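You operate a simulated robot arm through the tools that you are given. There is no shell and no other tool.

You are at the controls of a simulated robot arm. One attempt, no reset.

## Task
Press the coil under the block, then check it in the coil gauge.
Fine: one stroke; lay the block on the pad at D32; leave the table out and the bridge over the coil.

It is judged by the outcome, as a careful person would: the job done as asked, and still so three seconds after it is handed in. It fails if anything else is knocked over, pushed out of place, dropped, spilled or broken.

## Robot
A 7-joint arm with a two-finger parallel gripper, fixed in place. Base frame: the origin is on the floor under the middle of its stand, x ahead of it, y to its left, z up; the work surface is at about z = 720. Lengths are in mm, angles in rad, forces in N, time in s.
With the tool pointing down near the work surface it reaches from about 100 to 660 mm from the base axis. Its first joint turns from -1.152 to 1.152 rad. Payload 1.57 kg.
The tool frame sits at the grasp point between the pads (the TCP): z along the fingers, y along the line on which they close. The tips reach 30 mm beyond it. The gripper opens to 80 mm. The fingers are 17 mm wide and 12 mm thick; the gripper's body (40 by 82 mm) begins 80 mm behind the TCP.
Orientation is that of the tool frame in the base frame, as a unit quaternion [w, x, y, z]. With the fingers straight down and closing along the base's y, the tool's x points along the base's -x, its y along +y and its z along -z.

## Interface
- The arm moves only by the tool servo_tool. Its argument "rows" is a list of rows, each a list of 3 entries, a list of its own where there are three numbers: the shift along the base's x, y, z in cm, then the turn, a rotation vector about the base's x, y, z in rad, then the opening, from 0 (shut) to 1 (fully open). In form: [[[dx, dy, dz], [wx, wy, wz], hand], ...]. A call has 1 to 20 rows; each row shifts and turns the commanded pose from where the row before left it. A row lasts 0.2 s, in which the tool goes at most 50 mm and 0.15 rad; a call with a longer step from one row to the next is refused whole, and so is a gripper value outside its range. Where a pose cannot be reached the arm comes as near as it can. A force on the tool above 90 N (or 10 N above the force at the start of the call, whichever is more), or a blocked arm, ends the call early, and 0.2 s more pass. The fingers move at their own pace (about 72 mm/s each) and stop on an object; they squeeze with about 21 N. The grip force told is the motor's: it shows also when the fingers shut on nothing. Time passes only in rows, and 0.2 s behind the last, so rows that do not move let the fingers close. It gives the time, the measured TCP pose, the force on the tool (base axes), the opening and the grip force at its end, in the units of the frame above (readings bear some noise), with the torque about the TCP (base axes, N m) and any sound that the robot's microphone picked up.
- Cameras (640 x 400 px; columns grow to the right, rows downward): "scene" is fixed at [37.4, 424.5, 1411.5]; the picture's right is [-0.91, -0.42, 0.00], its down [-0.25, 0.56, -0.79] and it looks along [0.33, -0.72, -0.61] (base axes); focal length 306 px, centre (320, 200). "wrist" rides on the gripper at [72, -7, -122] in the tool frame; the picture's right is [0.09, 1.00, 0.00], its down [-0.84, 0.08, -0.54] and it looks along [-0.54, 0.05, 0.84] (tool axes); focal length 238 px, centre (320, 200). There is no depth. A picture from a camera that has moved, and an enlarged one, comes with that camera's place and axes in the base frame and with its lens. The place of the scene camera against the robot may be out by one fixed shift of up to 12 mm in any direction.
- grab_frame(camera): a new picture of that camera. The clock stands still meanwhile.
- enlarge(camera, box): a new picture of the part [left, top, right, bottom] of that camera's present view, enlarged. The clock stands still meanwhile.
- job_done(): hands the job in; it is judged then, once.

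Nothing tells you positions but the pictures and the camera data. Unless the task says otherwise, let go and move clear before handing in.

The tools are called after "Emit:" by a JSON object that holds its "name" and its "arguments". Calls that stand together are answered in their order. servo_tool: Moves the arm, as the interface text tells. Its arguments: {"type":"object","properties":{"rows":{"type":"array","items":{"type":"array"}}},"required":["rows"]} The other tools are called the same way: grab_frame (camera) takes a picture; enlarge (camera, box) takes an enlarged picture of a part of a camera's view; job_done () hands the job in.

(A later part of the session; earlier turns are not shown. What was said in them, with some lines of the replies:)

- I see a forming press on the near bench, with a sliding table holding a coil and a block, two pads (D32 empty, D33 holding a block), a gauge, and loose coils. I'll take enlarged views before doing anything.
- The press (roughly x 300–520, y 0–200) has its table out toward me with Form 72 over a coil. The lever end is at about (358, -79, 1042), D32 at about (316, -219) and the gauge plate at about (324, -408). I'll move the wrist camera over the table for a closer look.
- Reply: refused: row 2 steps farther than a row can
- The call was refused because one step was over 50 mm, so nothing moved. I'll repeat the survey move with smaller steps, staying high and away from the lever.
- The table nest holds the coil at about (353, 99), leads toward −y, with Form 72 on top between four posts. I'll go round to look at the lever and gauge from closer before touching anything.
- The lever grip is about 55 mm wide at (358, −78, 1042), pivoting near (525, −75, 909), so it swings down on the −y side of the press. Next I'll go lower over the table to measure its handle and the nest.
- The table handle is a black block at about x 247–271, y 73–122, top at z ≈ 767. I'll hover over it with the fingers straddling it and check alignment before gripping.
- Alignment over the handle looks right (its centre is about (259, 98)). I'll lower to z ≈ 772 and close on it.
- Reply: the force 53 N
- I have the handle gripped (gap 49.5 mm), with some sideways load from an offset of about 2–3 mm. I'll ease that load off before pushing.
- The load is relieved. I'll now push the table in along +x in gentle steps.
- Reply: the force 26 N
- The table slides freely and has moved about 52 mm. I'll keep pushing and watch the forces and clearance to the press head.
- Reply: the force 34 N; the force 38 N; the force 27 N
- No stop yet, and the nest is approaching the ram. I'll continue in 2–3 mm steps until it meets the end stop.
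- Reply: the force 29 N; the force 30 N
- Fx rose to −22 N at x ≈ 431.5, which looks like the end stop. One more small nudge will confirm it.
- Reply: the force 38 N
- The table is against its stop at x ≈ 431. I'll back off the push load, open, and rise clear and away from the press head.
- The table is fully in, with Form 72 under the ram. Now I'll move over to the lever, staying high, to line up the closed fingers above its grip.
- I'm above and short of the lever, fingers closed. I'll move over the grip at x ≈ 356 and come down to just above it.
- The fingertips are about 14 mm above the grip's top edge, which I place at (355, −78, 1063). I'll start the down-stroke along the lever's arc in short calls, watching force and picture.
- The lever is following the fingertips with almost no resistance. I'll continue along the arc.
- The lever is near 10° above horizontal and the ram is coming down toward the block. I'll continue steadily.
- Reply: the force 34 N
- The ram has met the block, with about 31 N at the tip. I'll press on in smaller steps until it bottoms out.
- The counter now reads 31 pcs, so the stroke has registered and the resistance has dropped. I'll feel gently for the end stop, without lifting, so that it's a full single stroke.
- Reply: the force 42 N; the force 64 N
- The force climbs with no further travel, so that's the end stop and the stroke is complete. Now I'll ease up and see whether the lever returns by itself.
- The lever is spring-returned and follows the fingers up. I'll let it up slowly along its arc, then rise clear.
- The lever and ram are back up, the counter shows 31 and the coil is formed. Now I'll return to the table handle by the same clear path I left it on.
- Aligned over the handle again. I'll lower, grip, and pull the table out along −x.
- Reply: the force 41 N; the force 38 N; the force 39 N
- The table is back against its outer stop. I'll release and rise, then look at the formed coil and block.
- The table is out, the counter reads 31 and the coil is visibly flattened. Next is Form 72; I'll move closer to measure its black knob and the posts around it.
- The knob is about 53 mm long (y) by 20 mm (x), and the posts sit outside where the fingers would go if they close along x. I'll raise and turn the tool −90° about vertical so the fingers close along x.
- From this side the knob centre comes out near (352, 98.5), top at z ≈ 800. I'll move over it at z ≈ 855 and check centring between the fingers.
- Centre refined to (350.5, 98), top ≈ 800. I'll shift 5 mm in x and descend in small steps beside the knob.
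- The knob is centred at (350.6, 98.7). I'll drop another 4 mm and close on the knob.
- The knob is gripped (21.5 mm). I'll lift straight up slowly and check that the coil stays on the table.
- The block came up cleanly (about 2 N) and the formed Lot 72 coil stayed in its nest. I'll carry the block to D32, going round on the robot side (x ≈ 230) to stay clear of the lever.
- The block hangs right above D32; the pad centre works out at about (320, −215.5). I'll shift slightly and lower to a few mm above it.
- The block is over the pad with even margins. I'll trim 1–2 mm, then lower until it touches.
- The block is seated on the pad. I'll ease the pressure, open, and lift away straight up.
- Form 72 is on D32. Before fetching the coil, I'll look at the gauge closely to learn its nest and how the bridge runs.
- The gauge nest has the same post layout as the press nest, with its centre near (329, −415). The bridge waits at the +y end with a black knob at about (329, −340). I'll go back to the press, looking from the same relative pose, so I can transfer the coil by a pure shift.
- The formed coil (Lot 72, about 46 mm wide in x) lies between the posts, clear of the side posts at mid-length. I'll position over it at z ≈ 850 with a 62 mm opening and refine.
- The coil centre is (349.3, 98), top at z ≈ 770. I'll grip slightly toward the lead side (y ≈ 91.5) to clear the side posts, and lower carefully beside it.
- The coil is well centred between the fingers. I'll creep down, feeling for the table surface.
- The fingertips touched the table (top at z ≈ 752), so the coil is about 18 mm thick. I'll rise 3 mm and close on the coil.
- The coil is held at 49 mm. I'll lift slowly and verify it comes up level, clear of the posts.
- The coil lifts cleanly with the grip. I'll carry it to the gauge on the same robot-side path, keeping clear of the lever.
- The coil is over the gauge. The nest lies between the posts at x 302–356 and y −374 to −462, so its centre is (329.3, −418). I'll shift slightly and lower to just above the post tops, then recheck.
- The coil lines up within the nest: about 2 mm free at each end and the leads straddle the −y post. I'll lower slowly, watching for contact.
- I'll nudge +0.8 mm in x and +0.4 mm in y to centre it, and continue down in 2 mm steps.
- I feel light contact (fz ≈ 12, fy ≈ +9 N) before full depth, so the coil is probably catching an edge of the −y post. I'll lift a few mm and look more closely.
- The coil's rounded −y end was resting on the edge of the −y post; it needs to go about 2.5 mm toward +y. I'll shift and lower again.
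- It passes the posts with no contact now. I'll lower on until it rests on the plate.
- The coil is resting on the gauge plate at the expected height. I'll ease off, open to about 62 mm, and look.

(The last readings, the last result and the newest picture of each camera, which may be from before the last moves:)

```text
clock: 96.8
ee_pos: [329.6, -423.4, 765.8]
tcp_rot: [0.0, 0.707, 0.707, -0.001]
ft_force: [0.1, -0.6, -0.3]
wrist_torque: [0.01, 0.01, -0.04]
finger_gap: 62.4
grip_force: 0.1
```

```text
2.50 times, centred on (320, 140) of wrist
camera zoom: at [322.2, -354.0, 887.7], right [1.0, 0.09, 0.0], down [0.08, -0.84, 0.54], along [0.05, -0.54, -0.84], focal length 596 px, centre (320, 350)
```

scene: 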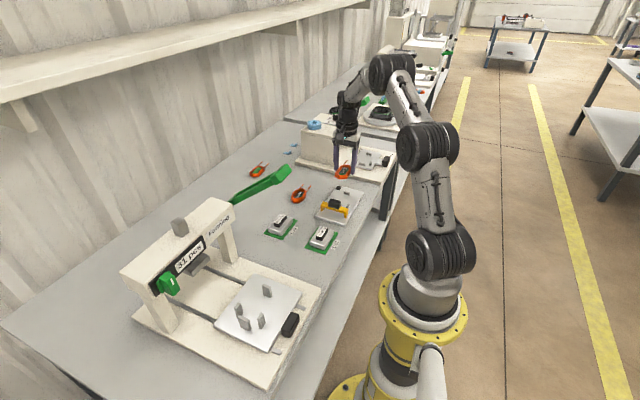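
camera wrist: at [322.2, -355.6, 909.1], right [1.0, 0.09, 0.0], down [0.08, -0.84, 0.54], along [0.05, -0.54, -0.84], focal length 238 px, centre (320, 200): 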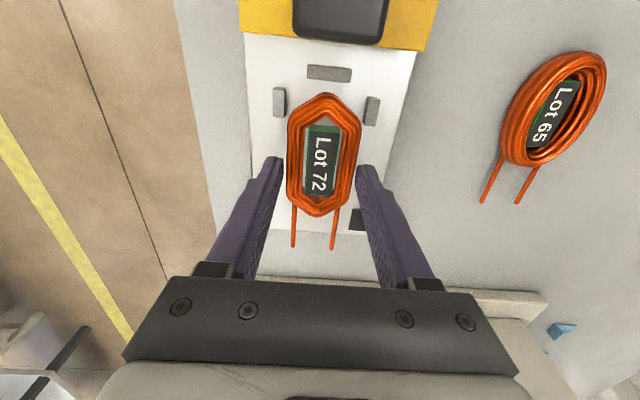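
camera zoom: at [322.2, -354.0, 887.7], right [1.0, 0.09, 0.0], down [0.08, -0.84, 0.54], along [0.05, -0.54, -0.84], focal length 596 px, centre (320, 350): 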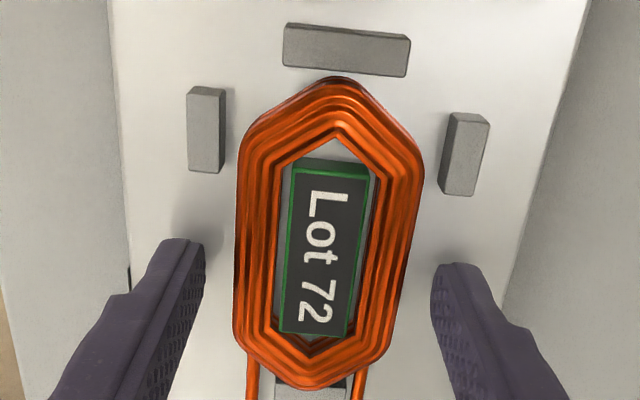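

The coil sits between all four posts. I'll rise straight up and check it from above and from the scene camera.

Emit:
{"name": "servo_tool", "arguments": {"rows": [[[0, 0, 0.5], [0, 0, 0], 0.78], [[0, 0, 1], [0, 0, 0], 0.78], [[0, 0, 2], [0, 0, 0], 0.78], [[0, 0, 3], [0, 0, 0], 0.9], [[0, 2, 3.5], [0, 0, 0], 1], [[0, 3, 2], [0, 0, 0], 1], [[0, 2, 0], [0, 0, 0], 1], [[0, 0, 0], [0, 0, 0], 1]]}}

Emit:
{"name": "grab_frame", "arguments": {"camera": "wrist"}}

Emit:
{"name": "enlarge", "arguments": {"camera": "wrist", "box": [250, 80, 390, 230]}}

Emit:
{"name": "enlarge", "arguments": {"camera": "scene", "box": [305, 170, 375, 230]}}

```text
clock: 98.6
ee_pos: [329.4, -353.5, 886.5]
tcp_rot: [0.0, 0.707, 0.707, 0.0]
ft_force: [-0.3, 0.0, -0.6]
wrist_torque: [0.03, 0.01, 0.0]
finger_gap: 79.7
grip_force: 0.1
```

```text
taken
camera wrist: at [322.4, -284.1, 1007.7], right [1.0, 0.09, 0.0], down [0.08, -0.84, 0.54], along [0.05, -0.54, -0.84], focal length 238 px, centre (320, 200)
```

wrist: 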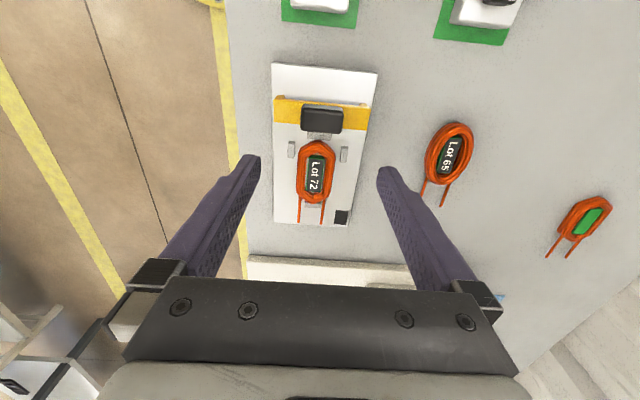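

```text
2.67 times, centred on (320, 155) of wrist
camera zoom: at [322.4, -284.1, 1007.7], right [1.0, 0.09, 0.0], down [0.08, -0.84, 0.54], along [0.05, -0.54, -0.84], focal length 636 px, centre (320, 320)
```

zoom: 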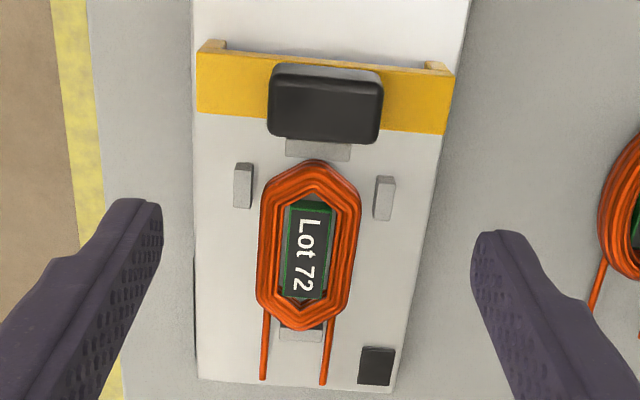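

```text
6.67 times, centred on (340, 200) of scene
camera zoom: at [37.4, 424.5, 1411.5], right [-0.91, -0.42, 0.0], down [-0.25, 0.56, -0.79], along [0.33, -0.72, -0.61], focal length 2041 px, centre (187, 200)
```

zoom: 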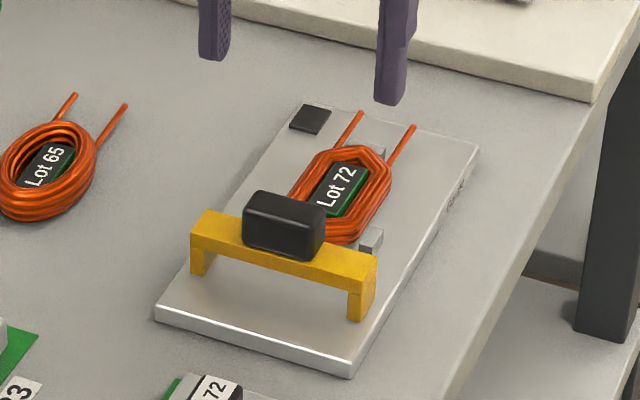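

The coil is properly in the gauge nest, with its leads either side of the −y post. Now the bridge: its black knob spans about x 310–349 and y −334 to −354, top at z ≈ 784. I'll lower over it with a 62 mm opening.

Emit:
{"name": "servo_tool", "arguments": {"rows": [[[0, 0.5, -2], [0, 0, 0], 0.8], [[0, 0.45, -3], [0, 0, 0], 0.78], [[0, 0, -2.5], [0, 0, 0], 0.78], [[0, 0, 0], [0, 0, 0], 0.78]]}}

Emit:
{"name": "grab_frame", "arguments": {"camera": "wrist"}}

Emit:
{"name": "enlarge", "arguments": {"camera": "wrist", "box": [240, 60, 400, 220]}}

Emit:
{"name": "enlarge", "arguments": {"camera": "scene", "box": [305, 165, 375, 235]}}

```text
clock: 99.6
ee_pos: [330.5, -345.0, 810.4]
tcp_rot: [-0.001, 0.707, 0.707, 0.0]
ft_force: [-0.5, -0.2, 0.9]
wrist_torque: [0.03, 0.0, 0.01]
finger_gap: 62.5
grip_force: 0.0
```

```text
taken
camera wrist: at [323.0, -274.8, 932.6], right [1.0, 0.09, 0.0], down [0.08, -0.84, 0.54], along [0.05, -0.54, -0.84], focal length 238 px, centre (320, 200)
```

wrist: 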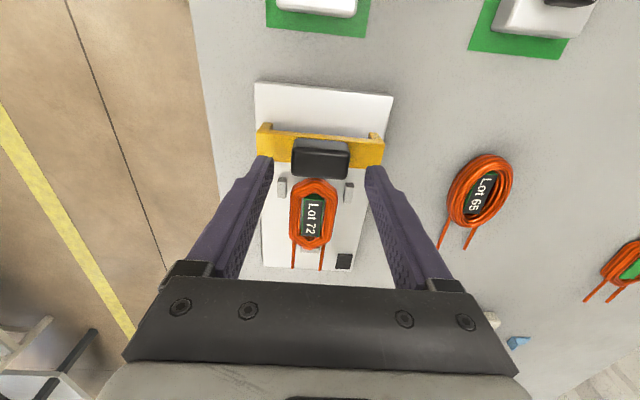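

```text
2.50 times, centred on (320, 140) of wrist
camera zoom: at [323.0, -274.8, 932.6], right [1.0, 0.09, 0.0], down [0.08, -0.84, 0.54], along [0.05, -0.54, -0.84], focal length 596 px, centre (320, 350)
```

zoom: 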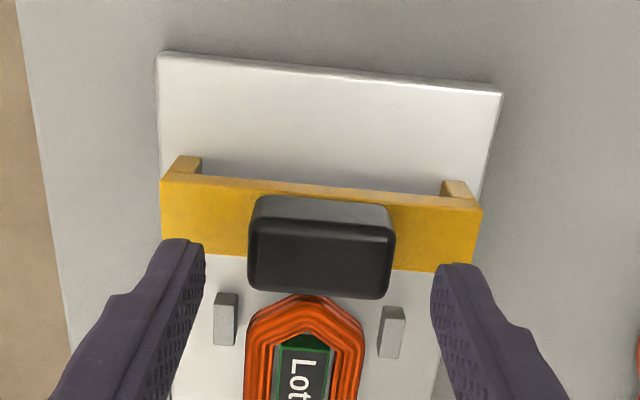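

```text
5.71 times, centred on (340, 200) of scene
camera zoom: at [37.4, 424.5, 1411.5], right [-0.91, -0.42, 0.0], down [-0.25, 0.56, -0.79], along [0.33, -0.72, -0.61], focal length 1749 px, centre (206, 200)
```

zoom: 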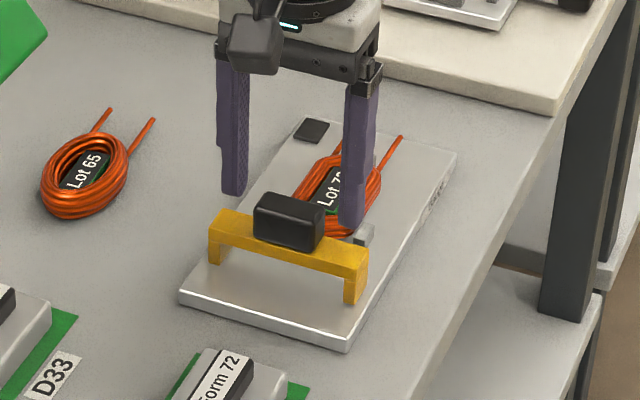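

The knob is centred between the fingers. I'll lower to grip height and close on it.

Emit:
{"name": "servo_tool", "arguments": {"rows": [[[-0.05, 0.05, -0.8], [0, 0, 0], 0.78], [[0, 0, -0.7], [0, 0, 0], 0.78], [[0, 0, 0], [0, 0, 0], 0.6], [[0, 0, 0], [0, 0, 0], 0.3], [[0, 0, 0], [0, 0, 0], 0], [[0, 0, 0], [0, 0, 0], 0]]}}

Emit:
{"name": "enlarge", "arguments": {"camera": "wrist", "box": [240, 60, 400, 220]}}

```text
clock: 101.0
ee_pos: [329.9, -343.4, 795.4]
tcp_rot: [0.0, 0.708, 0.707, 0.002]
ft_force: [8.6, 0.1, -6.3]
wrist_torque: [-0.31, -0.3, -0.08]
finger_gap: 39.8
grip_force: 44.9
```

```text
2.50 times, centred on (320, 140) of wrist
camera zoom: at [322.5, -274.3, 917.0], right [1.0, 0.09, 0.0], down [0.08, -0.84, 0.54], along [0.05, -0.54, -0.84], focal length 596 px, centre (320, 350)
```

zoom: 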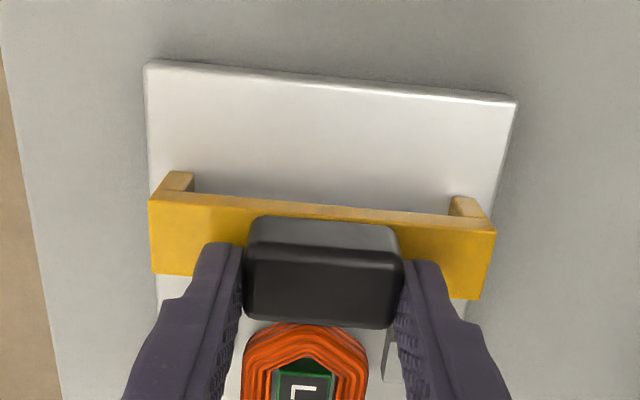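

The bridge knob is gripped (39.8 mm). I'll slide the bridge toward −y over the coil, slowly, watching for resistance.

Emit:
{"name": "servo_tool", "arguments": {"rows": [[[0, -0.3, 0], [0, 0, 0], 0], [[0, -0.5, 0], [0, 0, 0], 0], [[0, -0.6, 0], [0, 0, 0], 0], [[0, -0.6, 0], [0, 0, 0], 0], [[0, -0.4, 0], [0, 0, 0], 0], [[0, 0, 0], [0, 0, 0], 0]]}}

Emit:
{"name": "enlarge", "arguments": {"camera": "wrist", "box": [240, 60, 400, 220]}}

Emit:
{"name": "enlarge", "arguments": {"camera": "scene", "box": [305, 165, 375, 235]}}

```text
clock: 102.4
ee_pos: [330.0, -367.2, 795.6]
tcp_rot: [0.0, 0.706, 0.708, 0.001]
ft_force: [18.4, 1.0, -8.4]
wrist_torque: [0.56, 0.16, 0.01]
finger_gap: 39.8
grip_force: 45.1
```

```text
2.50 times, centred on (320, 140) of wrist
camera zoom: at [322.5, -297.9, 917.1], right [1.0, 0.09, 0.0], down [0.08, -0.84, 0.54], along [0.05, -0.54, -0.84], focal length 596 px, centre (320, 350)
```

zoom: 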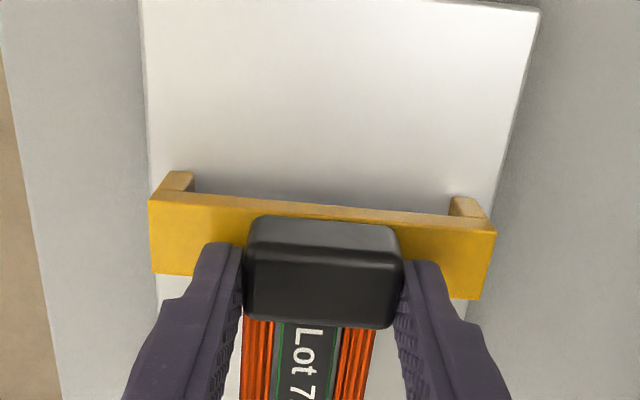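

```text
5.71 times, centred on (340, 200) of scene
camera zoom: at [37.9, 424.4, 1411.5], right [-0.91, -0.42, 0.0], down [-0.25, 0.56, -0.79], along [0.33, -0.72, -0.61], focal length 1749 px, centre (206, 200)
```

zoom: 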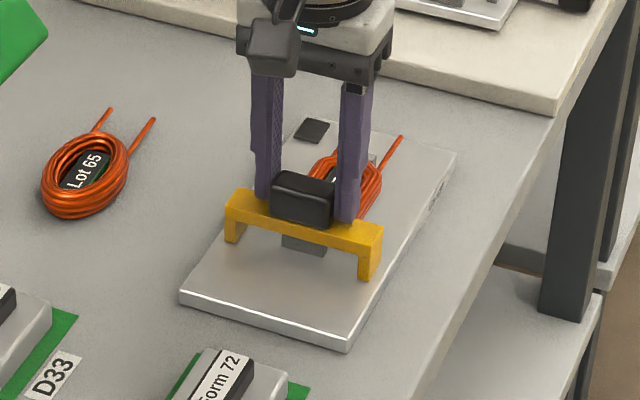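

The bridge slides freely and is starting over the coil. I'll continue with a small x correction.

Emit:
{"name": "servo_tool", "arguments": {"rows": [[[0.06, -0.3, 0], [0, 0, 0], 0], [[0, -0.5, 0.02], [0, 0, 0], 0], [[0, -0.5, 0], [0, 0, 0], 0], [[0, -0.5, 0], [0, 0, 0], 0], [[0, -0.5, 0], [0, 0, 0], 0], [[0, -0.2, 0], [0, 0, 0], 0], [[0, 0, 0], [0, 0, 0], 0]]}}

Emit:
{"name": "enlarge", "arguments": {"camera": "scene", "box": [305, 165, 375, 235]}}

Emit:
{"name": "enlarge", "arguments": {"camera": "wrist", "box": [240, 60, 400, 220]}}

```text
clock: 104.0
ee_pos: [329.2, -391.9, 794.8]
tcp_rot: [0.0, 0.707, 0.707, 0.0]
ft_force: [3.0, 1.5, 8.6]
wrist_torque: [0.65, 0.34, 0.03]
finger_gap: 39.6
grip_force: 44.7
```

```text
5.71 times, centred on (340, 200) of scene
camera zoom: at [37.4, 424.6, 1411.5], right [-0.91, -0.42, 0.0], down [-0.25, 0.56, -0.79], along [0.33, -0.72, -0.61], focal length 1749 px, centre (206, 200)
```

zoom: 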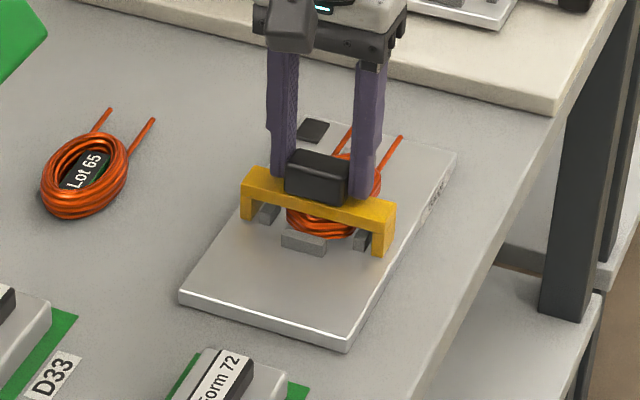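

```text
2.50 times, centred on (320, 140) of wrist
camera zoom: at [322.8, -322.7, 917.1], right [1.0, 0.09, 0.0], down [0.08, -0.84, 0.54], along [0.05, -0.54, -0.84], focal length 596 px, centre (320, 350)
```

zoom: 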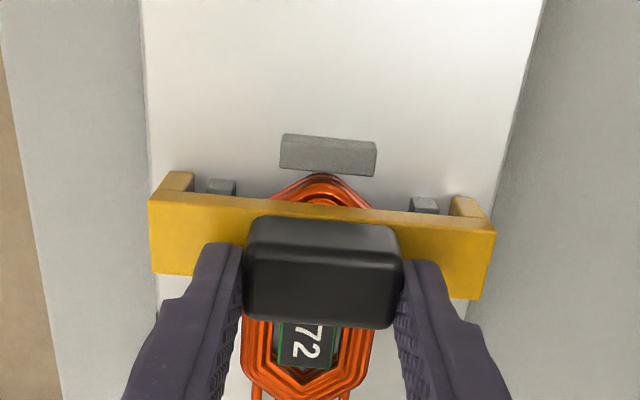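

The bridge passes over the coil with no resistance, so the coil fits the gauge. I'll carry on until the bridge is centred over the coil.

Emit:
{"name": "servo_tool", "arguments": {"rows": [[[0, -0.4, 0], [0, 0, 0], 0], [[0, -0.5, 0], [0, 0, 0], 0], [[0, -0.5, 0], [0, 0, 0], 0], [[0, -0.5, 0], [0, 0, 0], 0], [[0, -0.5, 0], [0, 0, 0], 0], [[0, -0.2, 0], [0, 0, 0], 0], [[0, 0, 0], [0, 0, 0], 0]]}}

Emit:
{"name": "enlarge", "arguments": {"camera": "scene", "box": [305, 165, 375, 235]}}

Emit:
{"name": "enlarge", "arguments": {"camera": "wrist", "box": [240, 60, 400, 220]}}

Emit:
{"name": "grab_frame", "arguments": {"camera": "wrist"}}

```text
clock: 105.6
ee_pos: [330.4, -418.3, 794.9]
tcp_rot: [0.0, 0.707, 0.707, 0.0]
ft_force: [6.0, 0.6, -0.7]
wrist_torque: [-0.31, -0.03, -0.01]
finger_gap: 39.7
grip_force: 44.8
```

```text
5.71 times, centred on (340, 200) of scene
camera zoom: at [37.5, 424.5, 1411.5], right [-0.91, -0.42, 0.0], down [-0.25, 0.56, -0.79], along [0.33, -0.72, -0.61], focal length 1749 px, centre (206, 200)
```

zoom: 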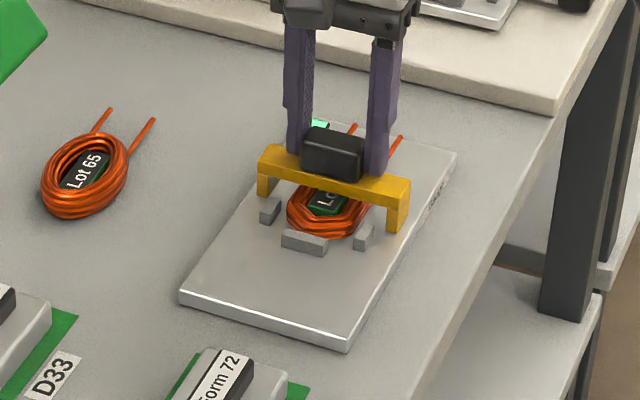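

```text
2.50 times, centred on (320, 140) of wrist
camera zoom: at [322.7, -348.9, 917.1], right [1.0, 0.09, 0.0], down [0.08, -0.84, 0.54], along [0.05, -0.54, -0.84], focal length 596 px, centre (320, 350)
```

zoom: 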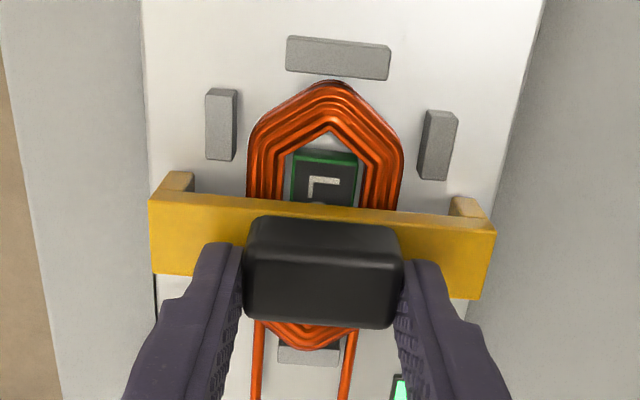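

```text
taken
camera wrist: at [322.7, -348.9, 917.1], right [1.0, 0.09, 0.0], down [0.08, -0.84, 0.54], along [0.05, -0.54, -0.84], focal length 238 px, centre (320, 200)
```

wrist: 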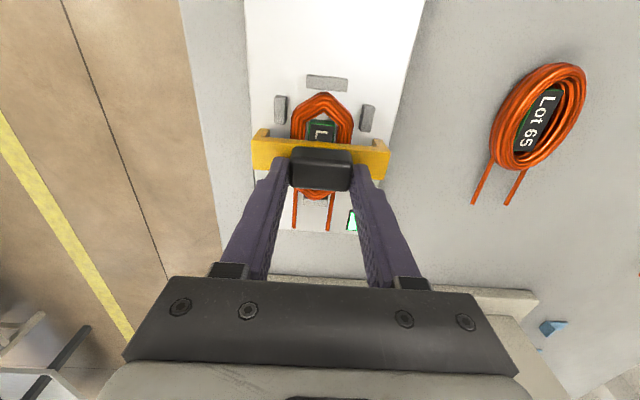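

The gauge lamp has turned green with the bridge centred over the coil. I'll release the knob and lift straight clear.

Emit:
{"name": "servo_tool", "arguments": {"rows": [[[0, 0, 0], [0, 0, 0], 0.5], [[0, 0, 0], [0, 0, 0], 0.65], [[0, 0, 0], [0, 0, 0], 0.78], [[0, 0, 0], [0, 0, 0], 0.78], [[0, 0, 1], [0, 0, 0], 0.78], [[0, 0, 2], [0, 0, 0], 0.78], [[0, 0, 3], [0, 0, 0], 0.78], [[0, 0, 4], [0, 0, 0], 0.78], [[-1, 0, 4], [0, 0, 0], 0.78], [[-2, 2, 4], [0, 0, 0], 0.78], [[-3, 3, 2.5], [0, 0, 0], 0.78], [[-2, 3, 0], [0, 0, 0], 0.78], [[0, 0, 0], [0, 0, 0], 0.78]]}}

Emit:
{"name": "grab_frame", "arguments": {"camera": "wrist"}}

Emit:
{"name": "grab_frame", "arguments": {"camera": "scene"}}

Emit:
{"name": "enlarge", "arguments": {"camera": "scene", "box": [295, 155, 385, 255]}}

Emit:
{"name": "enlarge", "arguments": {"camera": "scene", "box": [110, 150, 340, 390]}}

```text
clock: 108.4
ee_pos: [249.4, -338.5, 998.5]
tcp_rot: [0.0, 0.707, 0.707, 0.0]
ft_force: [0.5, -0.7, 1.4]
wrist_torque: [-0.01, 0.0, 0.02]
finger_gap: 62.4
grip_force: 0.1
```

```text
taken
camera wrist: at [241.8, -268.2, 1121.2], right [1.0, 0.09, 0.0], down [0.08, -0.84, 0.54], along [0.05, -0.54, -0.84], focal length 238 px, centre (320, 200)
```

wrist: 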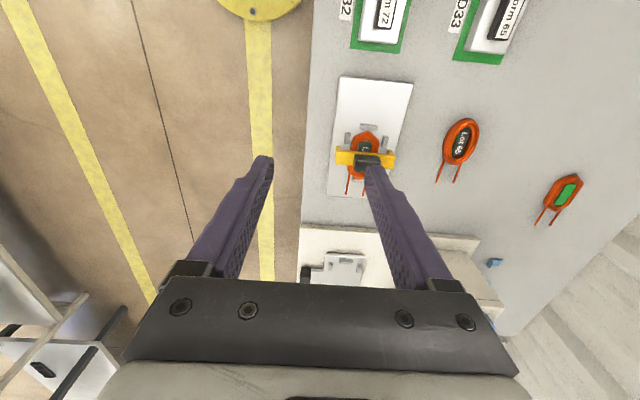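

```text
taken
```

scene: 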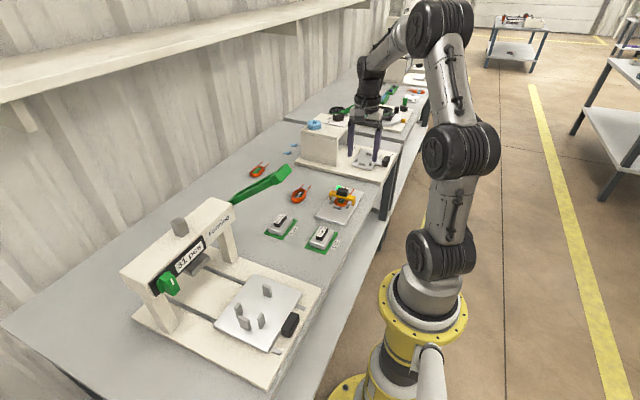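

```text
4.00 times, centred on (340, 205) of scene
camera zoom: at [37.4, 424.5, 1411.5], right [-0.91, -0.42, 0.0], down [-0.25, 0.56, -0.79], along [0.33, -0.72, -0.61], focal length 1225 px, centre (240, 180)
```

zoom: 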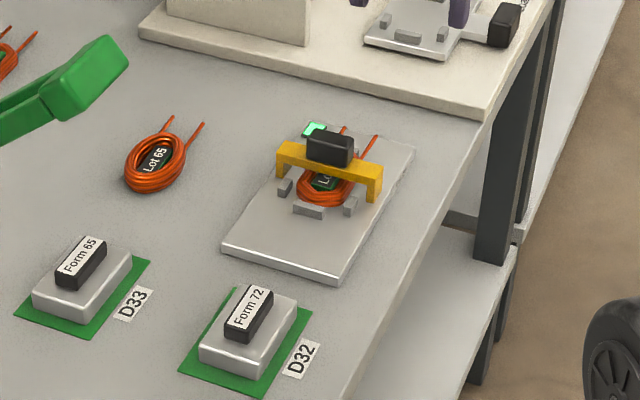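

```text
1.67 times, centred on (225, 270) of scene
camera zoom: at [37.4, 424.5, 1411.5], right [-0.91, -0.42, 0.0], down [-0.25, 0.56, -0.79], along [0.33, -0.72, -0.61], focal length 510 px, centre (478, 83)
```

zoom: 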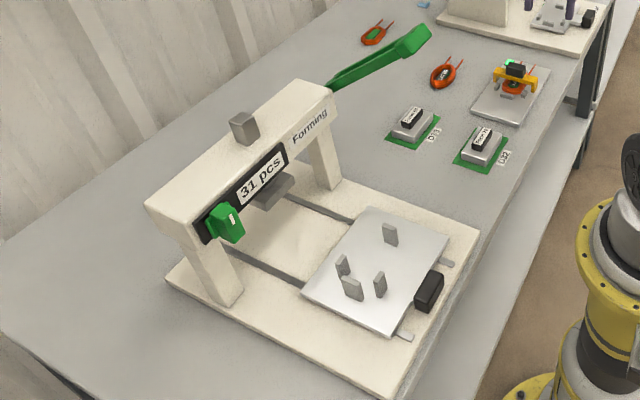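

Everything is as asked. The press made one stroke (counter 30 → 31), its table is out, and the lever is up. Form 72 lies on D32, and the coil is in the gauge with the bridge over it and the lamp green. The arm is clear, so I'm handing in.

Emit:
{"name": "job_done", "arguments": {}}

```text
The job is handed in.
```

The coil has been pressed and checked. The gauge lamp turned green with the bridge over the coil, and the job is handed in.

- **Press:** I pushed the table in and pulled the lever down to its stop once, so the counter went from 30 to 31. The lever is back up and the table is out against its stop.
- **Block:** Form 72 lies flat within the pad at D32.
- **Gauge:** The Lot 72 coil sits in the nest between the four posts. The bridge slid over it without resistance and is centred above it. On the first try the coil caught lightly on one post, so I lifted it, moved it about 2.5 mm and lowered it again.

In the last pictures nothing else had been moved, and the arm was clear of everything.
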